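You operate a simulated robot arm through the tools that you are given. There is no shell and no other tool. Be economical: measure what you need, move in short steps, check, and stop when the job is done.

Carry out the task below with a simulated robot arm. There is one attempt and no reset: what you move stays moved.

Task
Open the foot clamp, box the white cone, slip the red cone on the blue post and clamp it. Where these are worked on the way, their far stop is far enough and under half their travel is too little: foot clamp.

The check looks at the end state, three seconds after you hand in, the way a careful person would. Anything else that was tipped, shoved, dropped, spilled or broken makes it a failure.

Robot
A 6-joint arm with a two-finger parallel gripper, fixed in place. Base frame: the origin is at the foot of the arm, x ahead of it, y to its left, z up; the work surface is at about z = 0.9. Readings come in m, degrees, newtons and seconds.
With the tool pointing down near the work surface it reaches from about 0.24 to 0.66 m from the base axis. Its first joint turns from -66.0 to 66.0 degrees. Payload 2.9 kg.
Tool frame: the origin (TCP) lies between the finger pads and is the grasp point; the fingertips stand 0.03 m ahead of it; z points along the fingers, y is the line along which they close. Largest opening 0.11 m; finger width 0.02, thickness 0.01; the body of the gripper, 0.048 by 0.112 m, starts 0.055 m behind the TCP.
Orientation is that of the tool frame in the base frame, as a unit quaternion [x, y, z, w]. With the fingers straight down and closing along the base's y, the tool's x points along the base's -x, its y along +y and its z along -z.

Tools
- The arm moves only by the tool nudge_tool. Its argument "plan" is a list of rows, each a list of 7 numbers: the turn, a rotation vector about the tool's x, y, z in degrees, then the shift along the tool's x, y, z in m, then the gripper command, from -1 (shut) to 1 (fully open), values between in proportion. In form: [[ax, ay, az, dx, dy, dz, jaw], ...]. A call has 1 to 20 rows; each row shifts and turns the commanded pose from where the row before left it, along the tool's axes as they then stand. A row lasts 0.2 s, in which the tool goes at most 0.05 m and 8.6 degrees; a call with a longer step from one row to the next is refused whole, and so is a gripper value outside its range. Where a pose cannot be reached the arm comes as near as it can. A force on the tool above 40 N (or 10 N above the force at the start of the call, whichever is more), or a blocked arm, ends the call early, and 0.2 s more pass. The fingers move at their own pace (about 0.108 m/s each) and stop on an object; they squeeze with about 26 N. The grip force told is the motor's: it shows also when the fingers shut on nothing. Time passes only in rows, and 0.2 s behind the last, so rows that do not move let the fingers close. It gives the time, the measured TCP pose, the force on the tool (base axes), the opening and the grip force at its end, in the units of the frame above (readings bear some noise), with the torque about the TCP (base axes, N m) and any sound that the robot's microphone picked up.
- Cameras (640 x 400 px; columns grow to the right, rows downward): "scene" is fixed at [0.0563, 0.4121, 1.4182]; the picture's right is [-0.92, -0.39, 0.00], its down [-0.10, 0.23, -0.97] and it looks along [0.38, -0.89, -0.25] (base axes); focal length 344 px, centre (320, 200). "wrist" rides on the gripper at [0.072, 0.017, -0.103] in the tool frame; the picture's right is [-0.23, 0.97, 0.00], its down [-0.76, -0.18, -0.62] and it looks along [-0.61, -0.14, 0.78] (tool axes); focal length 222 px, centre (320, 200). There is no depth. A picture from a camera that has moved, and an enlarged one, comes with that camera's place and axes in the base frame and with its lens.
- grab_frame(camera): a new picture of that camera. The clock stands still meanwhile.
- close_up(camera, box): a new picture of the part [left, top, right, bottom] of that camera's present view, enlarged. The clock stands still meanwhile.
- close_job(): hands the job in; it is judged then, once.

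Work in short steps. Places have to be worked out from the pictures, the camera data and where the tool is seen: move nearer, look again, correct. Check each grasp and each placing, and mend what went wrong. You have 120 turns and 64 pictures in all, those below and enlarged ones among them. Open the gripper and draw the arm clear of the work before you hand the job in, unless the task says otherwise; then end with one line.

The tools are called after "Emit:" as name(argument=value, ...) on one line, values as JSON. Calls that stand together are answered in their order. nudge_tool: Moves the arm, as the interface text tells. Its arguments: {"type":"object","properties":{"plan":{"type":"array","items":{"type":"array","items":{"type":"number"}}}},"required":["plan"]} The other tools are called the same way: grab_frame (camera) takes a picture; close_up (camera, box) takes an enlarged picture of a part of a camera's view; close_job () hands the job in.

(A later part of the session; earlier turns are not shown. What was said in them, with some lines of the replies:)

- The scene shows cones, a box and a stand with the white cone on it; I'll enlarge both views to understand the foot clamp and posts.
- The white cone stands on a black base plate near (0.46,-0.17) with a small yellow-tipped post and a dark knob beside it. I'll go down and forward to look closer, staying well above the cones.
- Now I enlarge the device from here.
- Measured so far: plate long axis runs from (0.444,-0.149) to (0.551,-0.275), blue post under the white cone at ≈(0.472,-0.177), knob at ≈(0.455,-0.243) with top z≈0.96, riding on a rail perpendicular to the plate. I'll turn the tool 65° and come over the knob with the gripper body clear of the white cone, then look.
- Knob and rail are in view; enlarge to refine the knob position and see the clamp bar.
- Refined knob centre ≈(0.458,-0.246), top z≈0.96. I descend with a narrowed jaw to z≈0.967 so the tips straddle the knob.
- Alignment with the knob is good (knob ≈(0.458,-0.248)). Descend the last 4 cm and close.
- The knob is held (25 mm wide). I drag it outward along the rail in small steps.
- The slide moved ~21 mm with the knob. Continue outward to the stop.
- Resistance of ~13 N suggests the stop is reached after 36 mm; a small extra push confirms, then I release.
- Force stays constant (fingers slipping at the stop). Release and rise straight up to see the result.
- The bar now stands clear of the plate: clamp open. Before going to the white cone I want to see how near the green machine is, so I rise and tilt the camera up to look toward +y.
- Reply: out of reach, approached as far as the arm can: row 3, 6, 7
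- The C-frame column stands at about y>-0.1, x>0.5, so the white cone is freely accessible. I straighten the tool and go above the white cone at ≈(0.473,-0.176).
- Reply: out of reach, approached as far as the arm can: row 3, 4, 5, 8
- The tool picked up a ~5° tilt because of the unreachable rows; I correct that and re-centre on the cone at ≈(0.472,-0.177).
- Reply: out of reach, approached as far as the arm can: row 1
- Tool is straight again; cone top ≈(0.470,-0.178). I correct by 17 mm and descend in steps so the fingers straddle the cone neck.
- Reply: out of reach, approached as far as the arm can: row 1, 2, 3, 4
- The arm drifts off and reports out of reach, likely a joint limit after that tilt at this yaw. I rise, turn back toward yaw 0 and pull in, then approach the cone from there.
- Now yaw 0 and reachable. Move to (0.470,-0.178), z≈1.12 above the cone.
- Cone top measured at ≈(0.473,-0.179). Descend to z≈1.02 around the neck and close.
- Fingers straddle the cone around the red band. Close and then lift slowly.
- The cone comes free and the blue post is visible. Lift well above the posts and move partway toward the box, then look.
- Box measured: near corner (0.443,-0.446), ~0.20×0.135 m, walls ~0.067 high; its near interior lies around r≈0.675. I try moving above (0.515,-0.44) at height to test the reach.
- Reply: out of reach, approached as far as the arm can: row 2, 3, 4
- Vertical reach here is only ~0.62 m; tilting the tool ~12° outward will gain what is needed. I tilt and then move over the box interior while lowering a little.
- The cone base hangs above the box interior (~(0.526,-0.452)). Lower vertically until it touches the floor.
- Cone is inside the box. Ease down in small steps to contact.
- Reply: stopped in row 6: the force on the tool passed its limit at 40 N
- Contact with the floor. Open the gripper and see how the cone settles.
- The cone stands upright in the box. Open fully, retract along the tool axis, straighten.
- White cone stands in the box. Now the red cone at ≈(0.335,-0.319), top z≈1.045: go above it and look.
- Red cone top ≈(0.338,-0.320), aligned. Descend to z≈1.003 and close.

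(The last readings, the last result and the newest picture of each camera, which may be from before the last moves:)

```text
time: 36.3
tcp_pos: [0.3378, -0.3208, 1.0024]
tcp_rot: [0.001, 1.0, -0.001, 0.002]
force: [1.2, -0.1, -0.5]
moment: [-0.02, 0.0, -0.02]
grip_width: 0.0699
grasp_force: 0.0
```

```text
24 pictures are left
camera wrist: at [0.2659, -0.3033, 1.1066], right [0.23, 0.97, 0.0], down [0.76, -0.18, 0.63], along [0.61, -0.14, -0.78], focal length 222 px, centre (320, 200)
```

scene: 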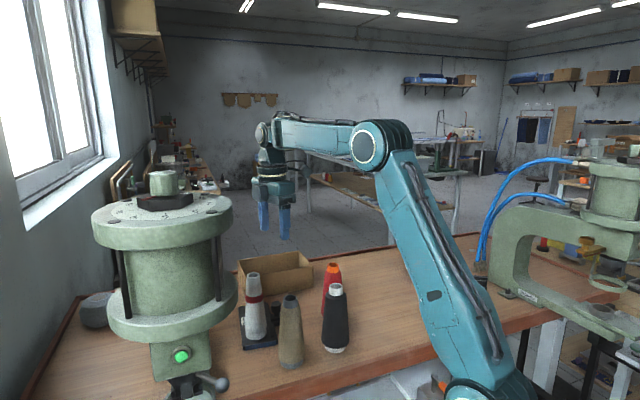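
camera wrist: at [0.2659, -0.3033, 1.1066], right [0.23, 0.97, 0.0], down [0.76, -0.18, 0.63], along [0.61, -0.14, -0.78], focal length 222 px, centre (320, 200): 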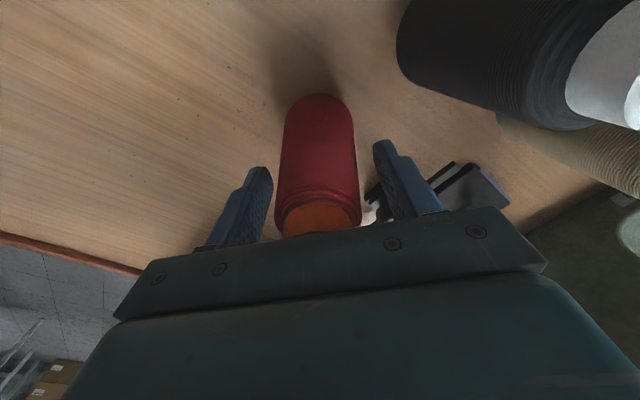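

Fingers straddle the red cone evenly. Close and lift.

Emit:
nudge_tool(plan=[[0, 0, 0, 0, 0, 0, 0], [0, 0, 0, 0, 0, 0, -1], [0, 0, 0, 0, 0, 0, -1], [0, 0, 0, 0, 0, 0, -1], [0, 0, 0, 0, 0, -0.01, -1], [0, 0, 0, 0, 0, -0.03, -1], [0, 0, 0, 0, 0, -0.04, -1], [0, 0, 0, 0, 0, -0.04, -1], [0, 0, 0, 0, 0, -0.03, -1], [0, 0, 0, 0, 0, 0, -1]])

Emit:
grab_frame(camera="scene")

```text
time: 38.5
tcp_pos: [0.3382, -0.3207, 1.152]
tcp_rot: [0.001, 1.0, -0.001, 0.001]
force: [0.0, -0.7, -1.2]
moment: [0.05, 0.01, 0.02]
grip_width: 0.0458
grasp_force: 26.1
```

```text
23 pictures are left
```

scene: 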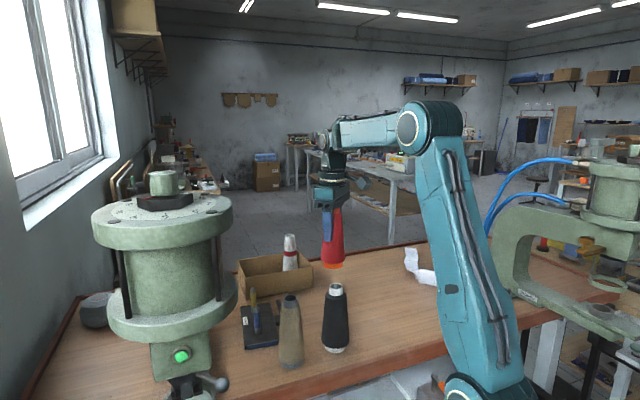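

Red cone held firmly (46 mm). Carry it over the blue post at ≈(0.472,-0.179), staying high.

Emit:
nudge_tool(plan=[[0, 0, 0, 0, 0, -0.015, -1], [0, 0, 0, -0.027, 0.0283, 0, -1], [0, 0, 0, -0.027, 0.0283, 0, -1], [0, 0, 0, -0.027, 0.0283, 0, -1], [0, 0, 0, -0.027, 0.0283, 0, -1], [0, 0, 0, -0.0265, 0.0283, 0, -1], [0, 0, 0, 0, 0, 0.03, -1], [0, 0, 0, 0, 0, 0, -1]])

Emit:
grab_frame(camera="wrist")

Emit:
close_up(camera="scene", box=[200, 220, 320, 360])

```text
time: 40.3
tcp_pos: [0.4729, -0.1789, 1.1362]
tcp_rot: [0.002, 1.0, 0.0, 0.0]
force: [0.6, 0.0, -0.7]
moment: [-0.01, -0.03, -0.02]
grip_width: 0.046
grasp_force: 25.9
```

```text
22 pictures are left
camera wrist: at [0.4007, -0.1609, 1.242], right [0.23, 0.97, 0.0], down [0.76, -0.18, 0.62], along [0.61, -0.14, -0.78], focal length 222 px, centre (320, 200)
```

wrist: 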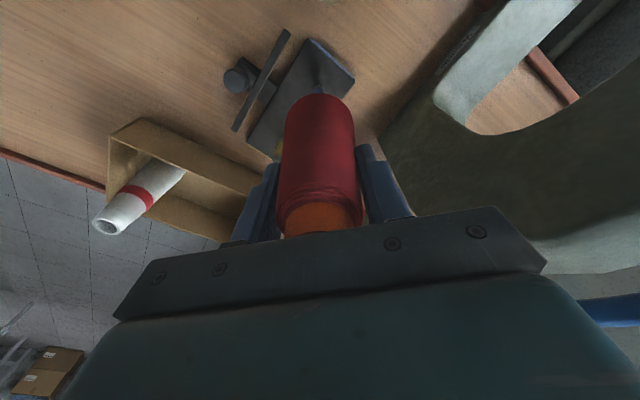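

```text
2.86 times, centred on (260, 290) of scene
camera zoom: at [0.0563, 0.4121, 1.4182], right [-0.92, -0.39, 0.0], down [-0.1, 0.23, -0.97], along [0.38, -0.89, -0.25], focal length 984 px, centre (491, -57)
```

zoom: 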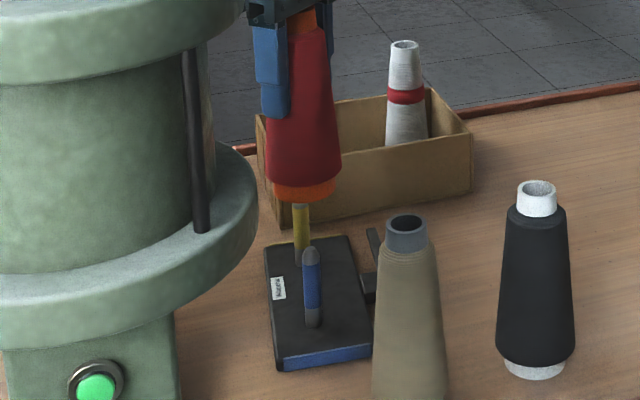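

Scene view shows the cone almost centred over the blue post in that direction (~2 mm). Zoom the wrist view to check the other direction.

Emit:
close_up(camera="wrist", box=[240, 30, 400, 130])

```text
4.00 times, centred on (320, 80) of wrist
camera zoom: at [0.4007, -0.1609, 1.242], right [0.23, 0.97, 0.0], down [0.76, -0.18, 0.62], along [0.61, -0.14, -0.78], focal length 888 px, centre (320, 680)
```

zoom: 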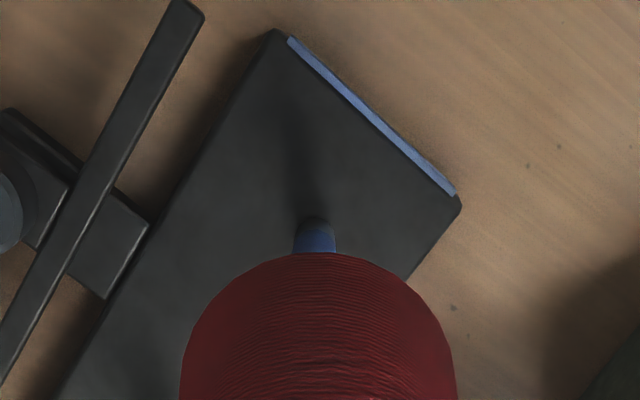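

Wrist view: post foot ≈(0.469,-0.177), cone axis ≈(0.474,-0.178). Shift x by −3.5 mm and lower to just above the post tip, then check.

Emit:
nudge_tool(plan=[[0, 0, 0, 0.0035, 0.0005, 0.01, -1], [0, 0, 0, 0, 0, 0.015, -1], [0, 0, 0, 0, 0, 0, -1]])

Emit:
close_up(camera="scene", box=[220, 250, 300, 350])

Emit:
close_up(camera="wrist", box=[240, 30, 400, 130])

```text
time: 41.1
tcp_pos: [0.4692, -0.1791, 1.113]
tcp_rot: [0.001, 1.0, -0.001, 0.001]
force: [0.0, 0.4, -1.0]
moment: [0.01, 0.02, 0.0]
grip_width: 0.0461
grasp_force: 26.3
```

```text
4.00 times, centred on (260, 300) of scene
camera zoom: at [0.0563, 0.4121, 1.4182], right [-0.92, -0.39, 0.0], down [-0.1, 0.23, -0.97], along [0.38, -0.89, -0.25], focal length 1378 px, centre (560, -200)
```

zoom: 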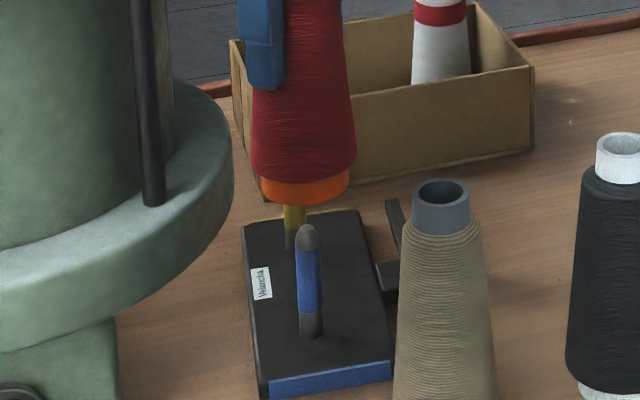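

```text
4.00 times, centred on (320, 80) of wrist
camera zoom: at [0.3972, -0.1608, 1.2176], right [0.23, 0.97, 0.0], down [0.76, -0.18, 0.63], along [0.61, -0.14, -0.78], focal length 888 px, centre (320, 680)
```

zoom: 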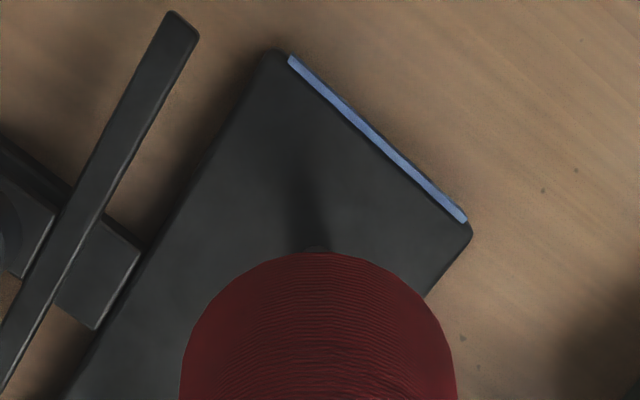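

Both views agree within a few mm. I shift another 1.5 mm and lower gently over the tip, watching force.

Emit:
nudge_tool(plan=[[0, 0, 0, 0.0015, 0, 0.005, -1], [0, 0, 0, 0, 0, 0.01, -1], [0, 0, 0, 0, 0, 0.01, -1], [0, 0, 0, 0, 0, 0.01, -1], [0, 0, 0, 0, 0, 0.01, -1], [0, 0, 0, 0, 0, 0, -1]])

Emit:
close_up(camera="scene", box=[220, 250, 300, 350])

```text
time: 42.5
tcp_pos: [0.4676, -0.1794, 1.0689]
tcp_rot: [0.001, 1.0, -0.001, 0.001]
force: [0.4, 0.7, -1.7]
moment: [-0.04, 0.02, 0.01]
grip_width: 0.0457
grasp_force: 25.9
```

```text
4.00 times, centred on (260, 300) of scene
camera zoom: at [0.0563, 0.4121, 1.4182], right [-0.92, -0.39, 0.0], down [-0.1, 0.23, -0.97], along [0.38, -0.89, -0.25], focal length 1378 px, centre (560, -200)
```

zoom: 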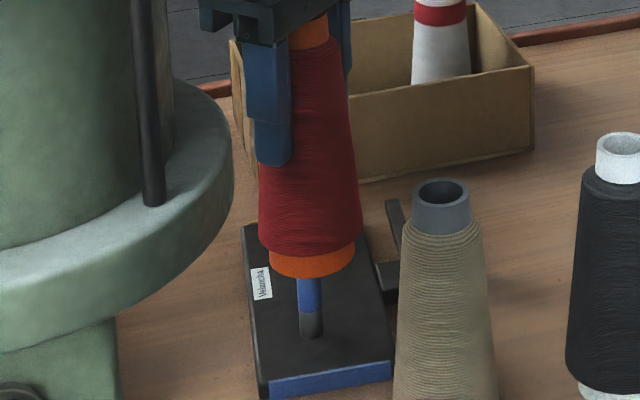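

The tip has entered the cone without force. Lower on to seating height (TCP≈1.02).

Emit:
nudge_tool(plan=[[0, 0, 0, 0, 0, 0.012, -1], [0, 0, 0, 0, 0, 0.012, -1], [0, 0, 0, 0, 0, 0.012, -1], [0, 0, 0, 0, 0, 0.006, -1], [0, 0, 0, 0, 0, 0.003, -1], [0, 0, 0, 0, 0, 0.003, -1], [0, 0, 0, 0, 0, 0, -1]])

Emit:
close_up(camera="scene", box=[220, 250, 300, 350])

```text
time: 44.1
tcp_pos: [0.4675, -0.1784, 1.0202]
tcp_rot: [0.001, 1.0, -0.001, 0.002]
force: [-0.4, 0.6, -0.7]
moment: [0.03, -0.02, 0.03]
grip_width: 0.0456
grasp_force: 25.5
```

```text
4.00 times, centred on (260, 300) of scene
camera zoom: at [0.0563, 0.4121, 1.4182], right [-0.92, -0.39, 0.0], down [-0.1, 0.23, -0.97], along [0.38, -0.89, -0.25], focal length 1378 px, centre (560, -200)
```

zoom: 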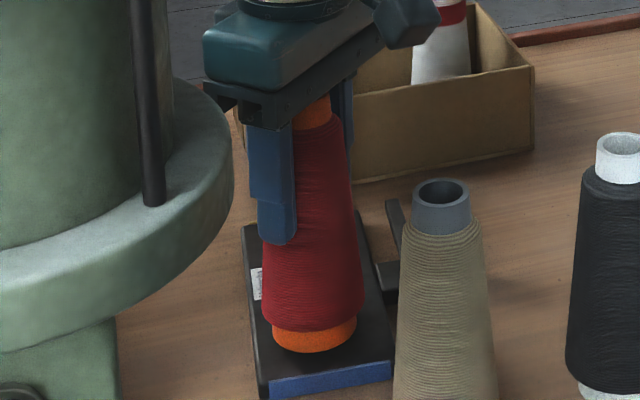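

Nearly seated (about 2 mm above). Lower in 1 mm steps to contact.

Emit:
nudge_tool(plan=[[0, 0, 0, 0, 0, 0.001, -1], [0, 0, 0, 0, 0, 0.001, -1], [0, 0, 0, 0, 0, 0.001, -1], [0, 0, 0, 0, 0, 0.001, -1], [0, 0, 0, 0, 0, 0, -1]])

```text
time: 45.3
tcp_pos: [0.4678, -0.1778, 1.0159]
tcp_rot: [0.0, 1.0, -0.001, 0.001]
force: [-0.6, 0.4, -1.9]
moment: [0.0, -0.02, 0.05]
grip_width: 0.046
grasp_force: 25.9
```

Emit:
nudge_tool(plan=[[0, 0, 0, 0, 0, 0.001, -1], [0, 0, 0, 0, 0, 0.001, -1], [0, 0, 0, 0, 0, 0.001, -1], [0, 0, 0, 0, 0, 0.001, -1], [0, 0, 0, 0, 0, 0, -1]])

Emit:
close_up(camera="scene", box=[220, 250, 300, 350])

```text
time: 46.5
tcp_pos: [0.4681, -0.1786, 1.0143]
tcp_rot: [0.001, 1.0, -0.002, 0.003]
force: [-6.5, 2.3, 28.6]
moment: [0.19, 0.38, -0.01]
grip_width: 0.0459
grasp_force: 26.2
```

```text
4.00 times, centred on (260, 300) of scene
camera zoom: at [0.0557, 0.4124, 1.4182], right [-0.92, -0.39, 0.0], down [-0.1, 0.23, -0.97], along [0.38, -0.89, -0.25], focal length 1378 px, centre (560, -200)
```

zoom: 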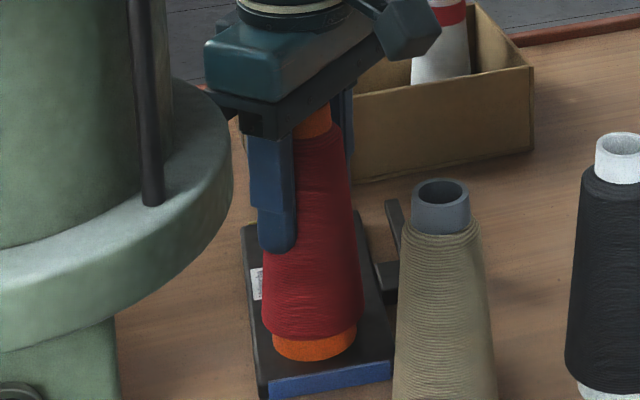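

Firm contact: seated on the plate. Release and rise straight up.

Emit:
nudge_tool(plan=[[0, 0, 0, 0, 0, -0.002, -1], [0, 0, 0, 0, 0, 0, 0.0], [0, 0, 0, 0, 0, 0, 0.3], [0, 0, 0, 0, 0, 0, 0.3], [0, 0, 0, 0, 0, -0.03, 0.3], [0, 0, 0, 0, 0, -0.04, 0.3], [0, 0, 0, 0, 0, -0.04, 0.3], [0, 0, 0, 0, 0, -0.03, 0.3], [0, 0, 0, 0, 0, 0, 0.3]])

Emit:
grab_frame(camera="wrist")

```text
time: 48.5
tcp_pos: [0.467, -0.1777, 1.1536]
tcp_rot: [0.001, 1.0, -0.001, 0.001]
force: [0.4, 0.4, 0.5]
moment: [-0.01, -0.01, 0.02]
grip_width: 0.0712
grasp_force: 0.0
```

```text
14 pictures are left
camera wrist: at [0.3956, -0.1607, 1.2584], right [0.23, 0.97, 0.0], down [0.76, -0.18, 0.63], along [0.61, -0.14, -0.78], focal length 222 px, centre (320, 200)
```

wrist: 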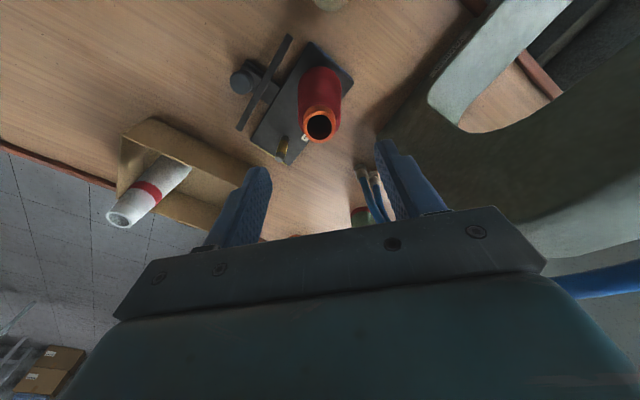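

Red cone is on the blue post. Now go above the slid-out knob (≈(0.430,-0.271)), turning to the 65° yaw that worked before.

Emit:
nudge_tool(plan=[[0, 0, 0, 0.0123, -0.031, 0, 0], [0, 0, 0, 0.0123, -0.031, 0, -0.05], [0, 0, 0, 0.0123, -0.031, 0, -0.05], [0, 0, -8.125, 0, 0, 0, -0.05], [0, 0, -8.125, 0, 0, 0, -0.05], [0, 0, -8.125, 0, 0, 0, -0.05], [0, 0, -8.125, 0, 0, 0, -0.05], [0, 0, -8.125, 0, 0, 0, -0.05], [0, 0, -8.125, 0, 0, 0, -0.05], [0, 0, -8.125, 0, 0, 0, -0.05], [0, 0, -8.125, 0, 0, 0, -0.05], [0, 0, 0, 0, 0, 0, -0.05]])

Emit:
grab_frame(camera="wrist")

```text
time: 51.1
tcp_pos: [0.4309, -0.2719, 1.1541]
tcp_rot: [-0.537, 0.843, -0.001, 0.001]
force: [0.6, 0.0, -0.3]
moment: [0.02, -0.04, 0.0]
grip_width: 0.052
grasp_force: 0.0
```

```text
13 pictures are left
camera wrist: at [0.3849, -0.3294, 1.259], right [-0.79, 0.62, 0.0], down [0.48, 0.62, 0.62], along [0.39, 0.49, -0.78], focal length 222 px, centre (320, 200)
```

wrist: 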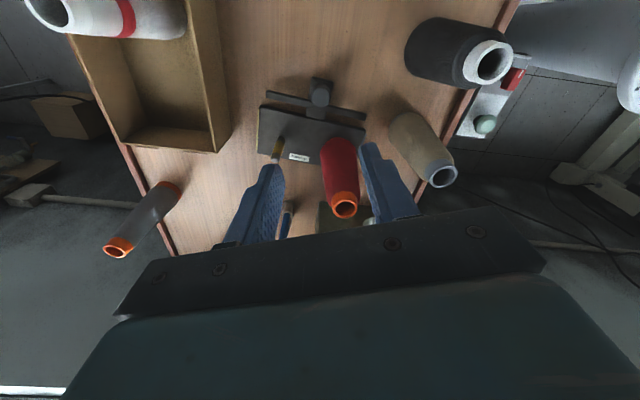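

Knob at ≈(0.428,-0.276). Descend to z≈0.967 and grip it.

Emit:
nudge_tool(plan=[[0, 0, 0, 0.0035, 0.0005, 0.04, -0.05], [0, 0, 0, 0, 0, 0.04, -0.05], [0, 0, 0, 0, 0, 0.04, -0.05], [0, 0, 0, 0, 0, 0.04, -0.05], [0, 0, 0, 0, 0, 0.027, -0.05], [0, 0, 0, 0, 0, 0, -0.05], [0, 0, 0, 0, 0, 0, -1], [0, 0, 0, 0, 0, 0, -1], [0, 0, 0, 0, 0, 0, -1]])

Emit:
grab_frame(camera="wrist")

```text
time: 53.1
tcp_pos: [0.428, -0.2749, 0.9676]
tcp_rot: [-0.536, 0.844, -0.001, 0.001]
force: [-1.7, 2.2, 0.9]
moment: [0.16, 0.3, -0.04]
grip_width: 0.0249
grasp_force: 25.8
```

```text
12 pictures are left
camera wrist: at [0.3831, -0.3326, 1.0725], right [-0.79, 0.62, 0.0], down [0.48, 0.61, 0.62], along [0.39, 0.49, -0.78], focal length 222 px, centre (320, 200)
```

wrist: 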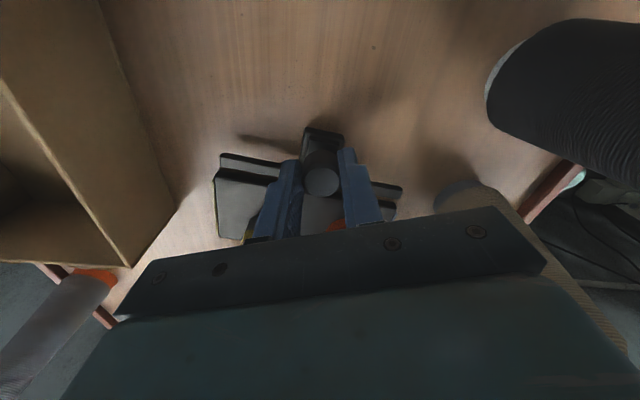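

Knob gripped. Push it inward along the rail (+w).

Emit:
nudge_tool(plan=[[0, 0, 0, -0.0046, -0.0021, 0, -1], [0, 0, 0, -0.0046, -0.0021, 0, -1], [0, 0, 0, -0.0046, -0.0021, 0, -1], [0, 0, 0, -0.0046, -0.0021, 0, -1], [0, 0, 0, -0.0046, -0.0021, 0, -1], [0, 0, 0, -0.0046, -0.0021, 0, -1], [0, 0, 0, 0, 0, 0, -1]])

```text
time: 54.7
tcp_pos: [0.4532, -0.2555, 0.9672]
tcp_rot: [-0.537, 0.844, -0.002, 0.001]
force: [0.9, -1.0, 5.2]
moment: [0.03, 0.21, -0.08]
grip_width: 0.0249
grasp_force: 25.7
```

Moved 32 mm freely; continue to the stop.

Emit:
nudge_tool(plan=[[0, 0, 0, -0.0018, -0.0008, 0, -1], [0, 0, 0, -0.0018, -0.0008, 0, -1], [0, 0, 0, -0.0018, -0.0008, 0, -1], [0, 0, 0, -0.0018, -0.0008, 0, -1], [0, 0, 0, 0, 0, 0, -1]])

Emit:
grab_frame(camera="wrist")

```text
time: 55.9
tcp_pos: [0.4583, -0.25, 0.9662]
tcp_rot: [-0.535, 0.845, 0.0, 0.0]
force: [-8.3, -10.1, 5.2]
moment: [-0.17, 0.45, -0.1]
grip_width: 0.0248
grasp_force: 26.0
```

```text
11 pictures are left
camera wrist: at [0.4123, -0.3079, 1.0715], right [-0.78, 0.62, 0.0], down [0.48, 0.61, 0.62], along [0.39, 0.49, -0.78], focal length 222 px, centre (320, 200)
```

wrist: 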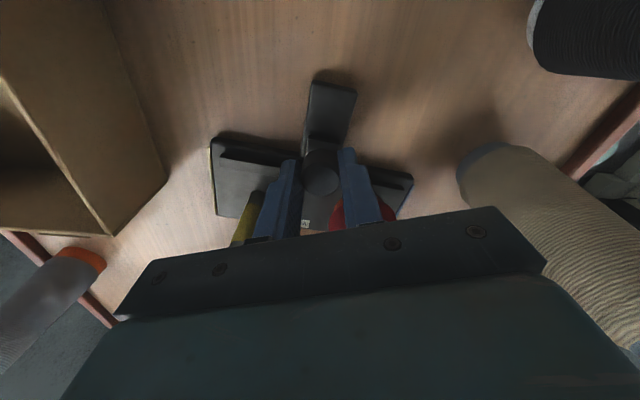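

Stop reached (13 N) and the view matches the original closed state. One small extra push, then release and rise.

Emit:
nudge_tool(plan=[[0, 0, 0, -0.0018, -0.0008, 0, -1], [0, 0, 0, 0, 0, 0, -1], [0, 0, 0, 0, 0, 0, -0.05], [0, 0, 0, 0, 0, 0, -0.05], [0, 0, 0, 0, 0, -0.03, -0.05], [0, 0, 0, 0, 0, -0.05, -0.05], [0, 0, 0, 0, 0, -0.05, -0.05], [0, 0, 0, 0, 0, -0.05, -0.05], [0, 0, 0, 0, 0, 0, 0.3]])

Emit:
grab_frame(camera="wrist")

Emit:
close_up(camera="scene", box=[200, 220, 360, 380])

```text
time: 57.9
tcp_pos: [0.4579, -0.2478, 1.1474]
tcp_rot: [-0.537, 0.844, 0.0, 0.001]
force: [0.0, 0.4, -0.1]
moment: [0.0, 0.0, -0.04]
grip_width: 0.0716
grasp_force: 0.1
```

```text
10 pictures are left
camera wrist: at [0.4131, -0.3056, 1.252], right [-0.79, 0.62, 0.0], down [0.48, 0.61, 0.62], along [0.39, 0.49, -0.78], focal length 222 px, centre (320, 200)
```

wrist: 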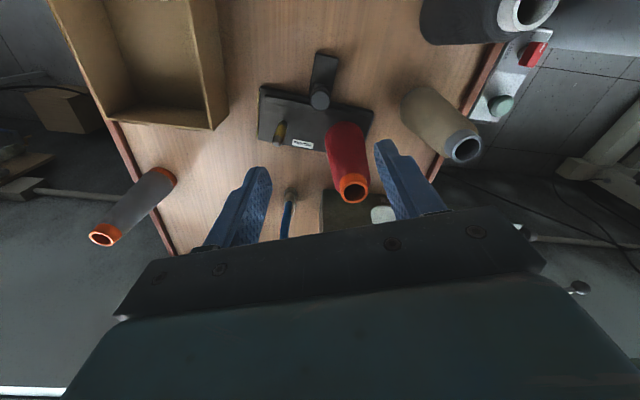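

```text
2.50 times, centred on (280, 300) of scene
camera zoom: at [0.0563, 0.4121, 1.4182], right [-0.92, -0.39, 0.0], down [-0.1, 0.23, -0.97], along [0.38, -0.89, -0.25], focal length 861 px, centre (420, -50)
```

zoom: 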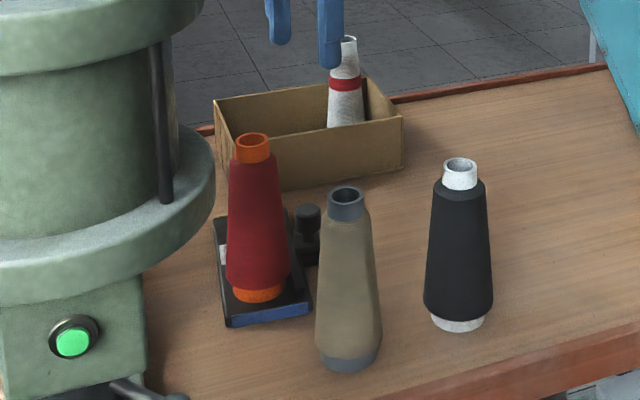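

Red cone sits on the blue post, clamp back at its closed position, white cone in the box, others untouched. Draw the arm up and clear.

Emit:
nudge_tool(plan=[[0, 0, 0, 0, 0, -0.04, 0.8], [0, 0, 0, 0.02, 0.03, -0.04, 0.8], [0, 0, 0, 0.02, 0.03, -0.02, 0.8], [0, 0, 0, 0.02, 0.03, 0, 0.8], [0, 0, 0, 0, 0, 0, 0.8]])

Emit:
grab_frame(camera="scene")

```text
refused: row 2 steps farther than a row can; nothing moved
```

```text
8 pictures are left
```

scene: 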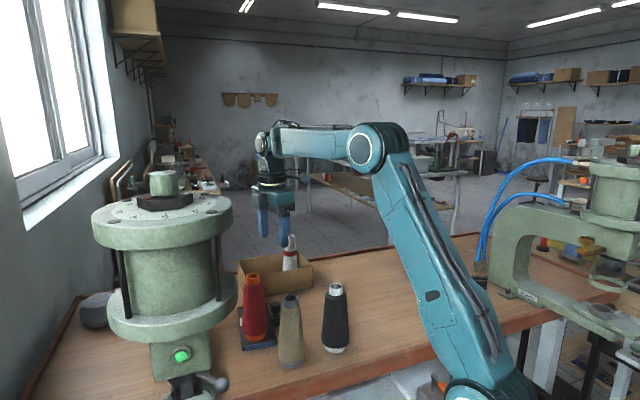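

The plan was refused for one over-long step; repeat with shorter steps.

Emit:
nudge_tool(plan=[[0, 0, 0, 0, 0, -0.04, 0.8], [0, 0, 0, 0, 0, -0.04, 0.8], [0, 0, 0, 0.015, 0.03, 0, 0.8], [0, 0, 0, 0.015, 0.03, 0, 0.8], [0, 0, 0, 0, 0, 0, 0.8]])

Emit:
grab_frame(camera="scene")

```text
time: 59.1
tcp_pos: [0.393, -0.2484, 1.2275]
tcp_rot: [-0.538, 0.843, -0.001, 0.0]
force: [0.7, 0.5, -1.0]
moment: [0.0, 0.0, 0.03]
grip_width: 0.099
grasp_force: 0.0
```

```text
7 pictures are left
```

scene: 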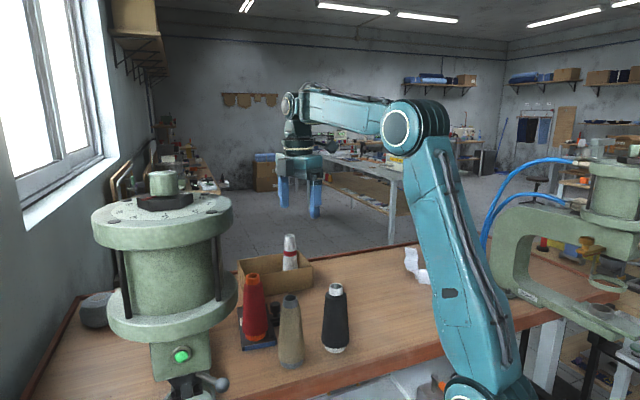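

Everything is in place and the arm is clear with the gripper open; hand in.

Emit:
close_job()

```text
The job is handed in.
```

The foot clamp was opened to its far stop, the white cone stands in the box, and the red cone is seated on the blue post with the clamp pushed back to its closed stop; nothing else was moved, and the job is handed in.
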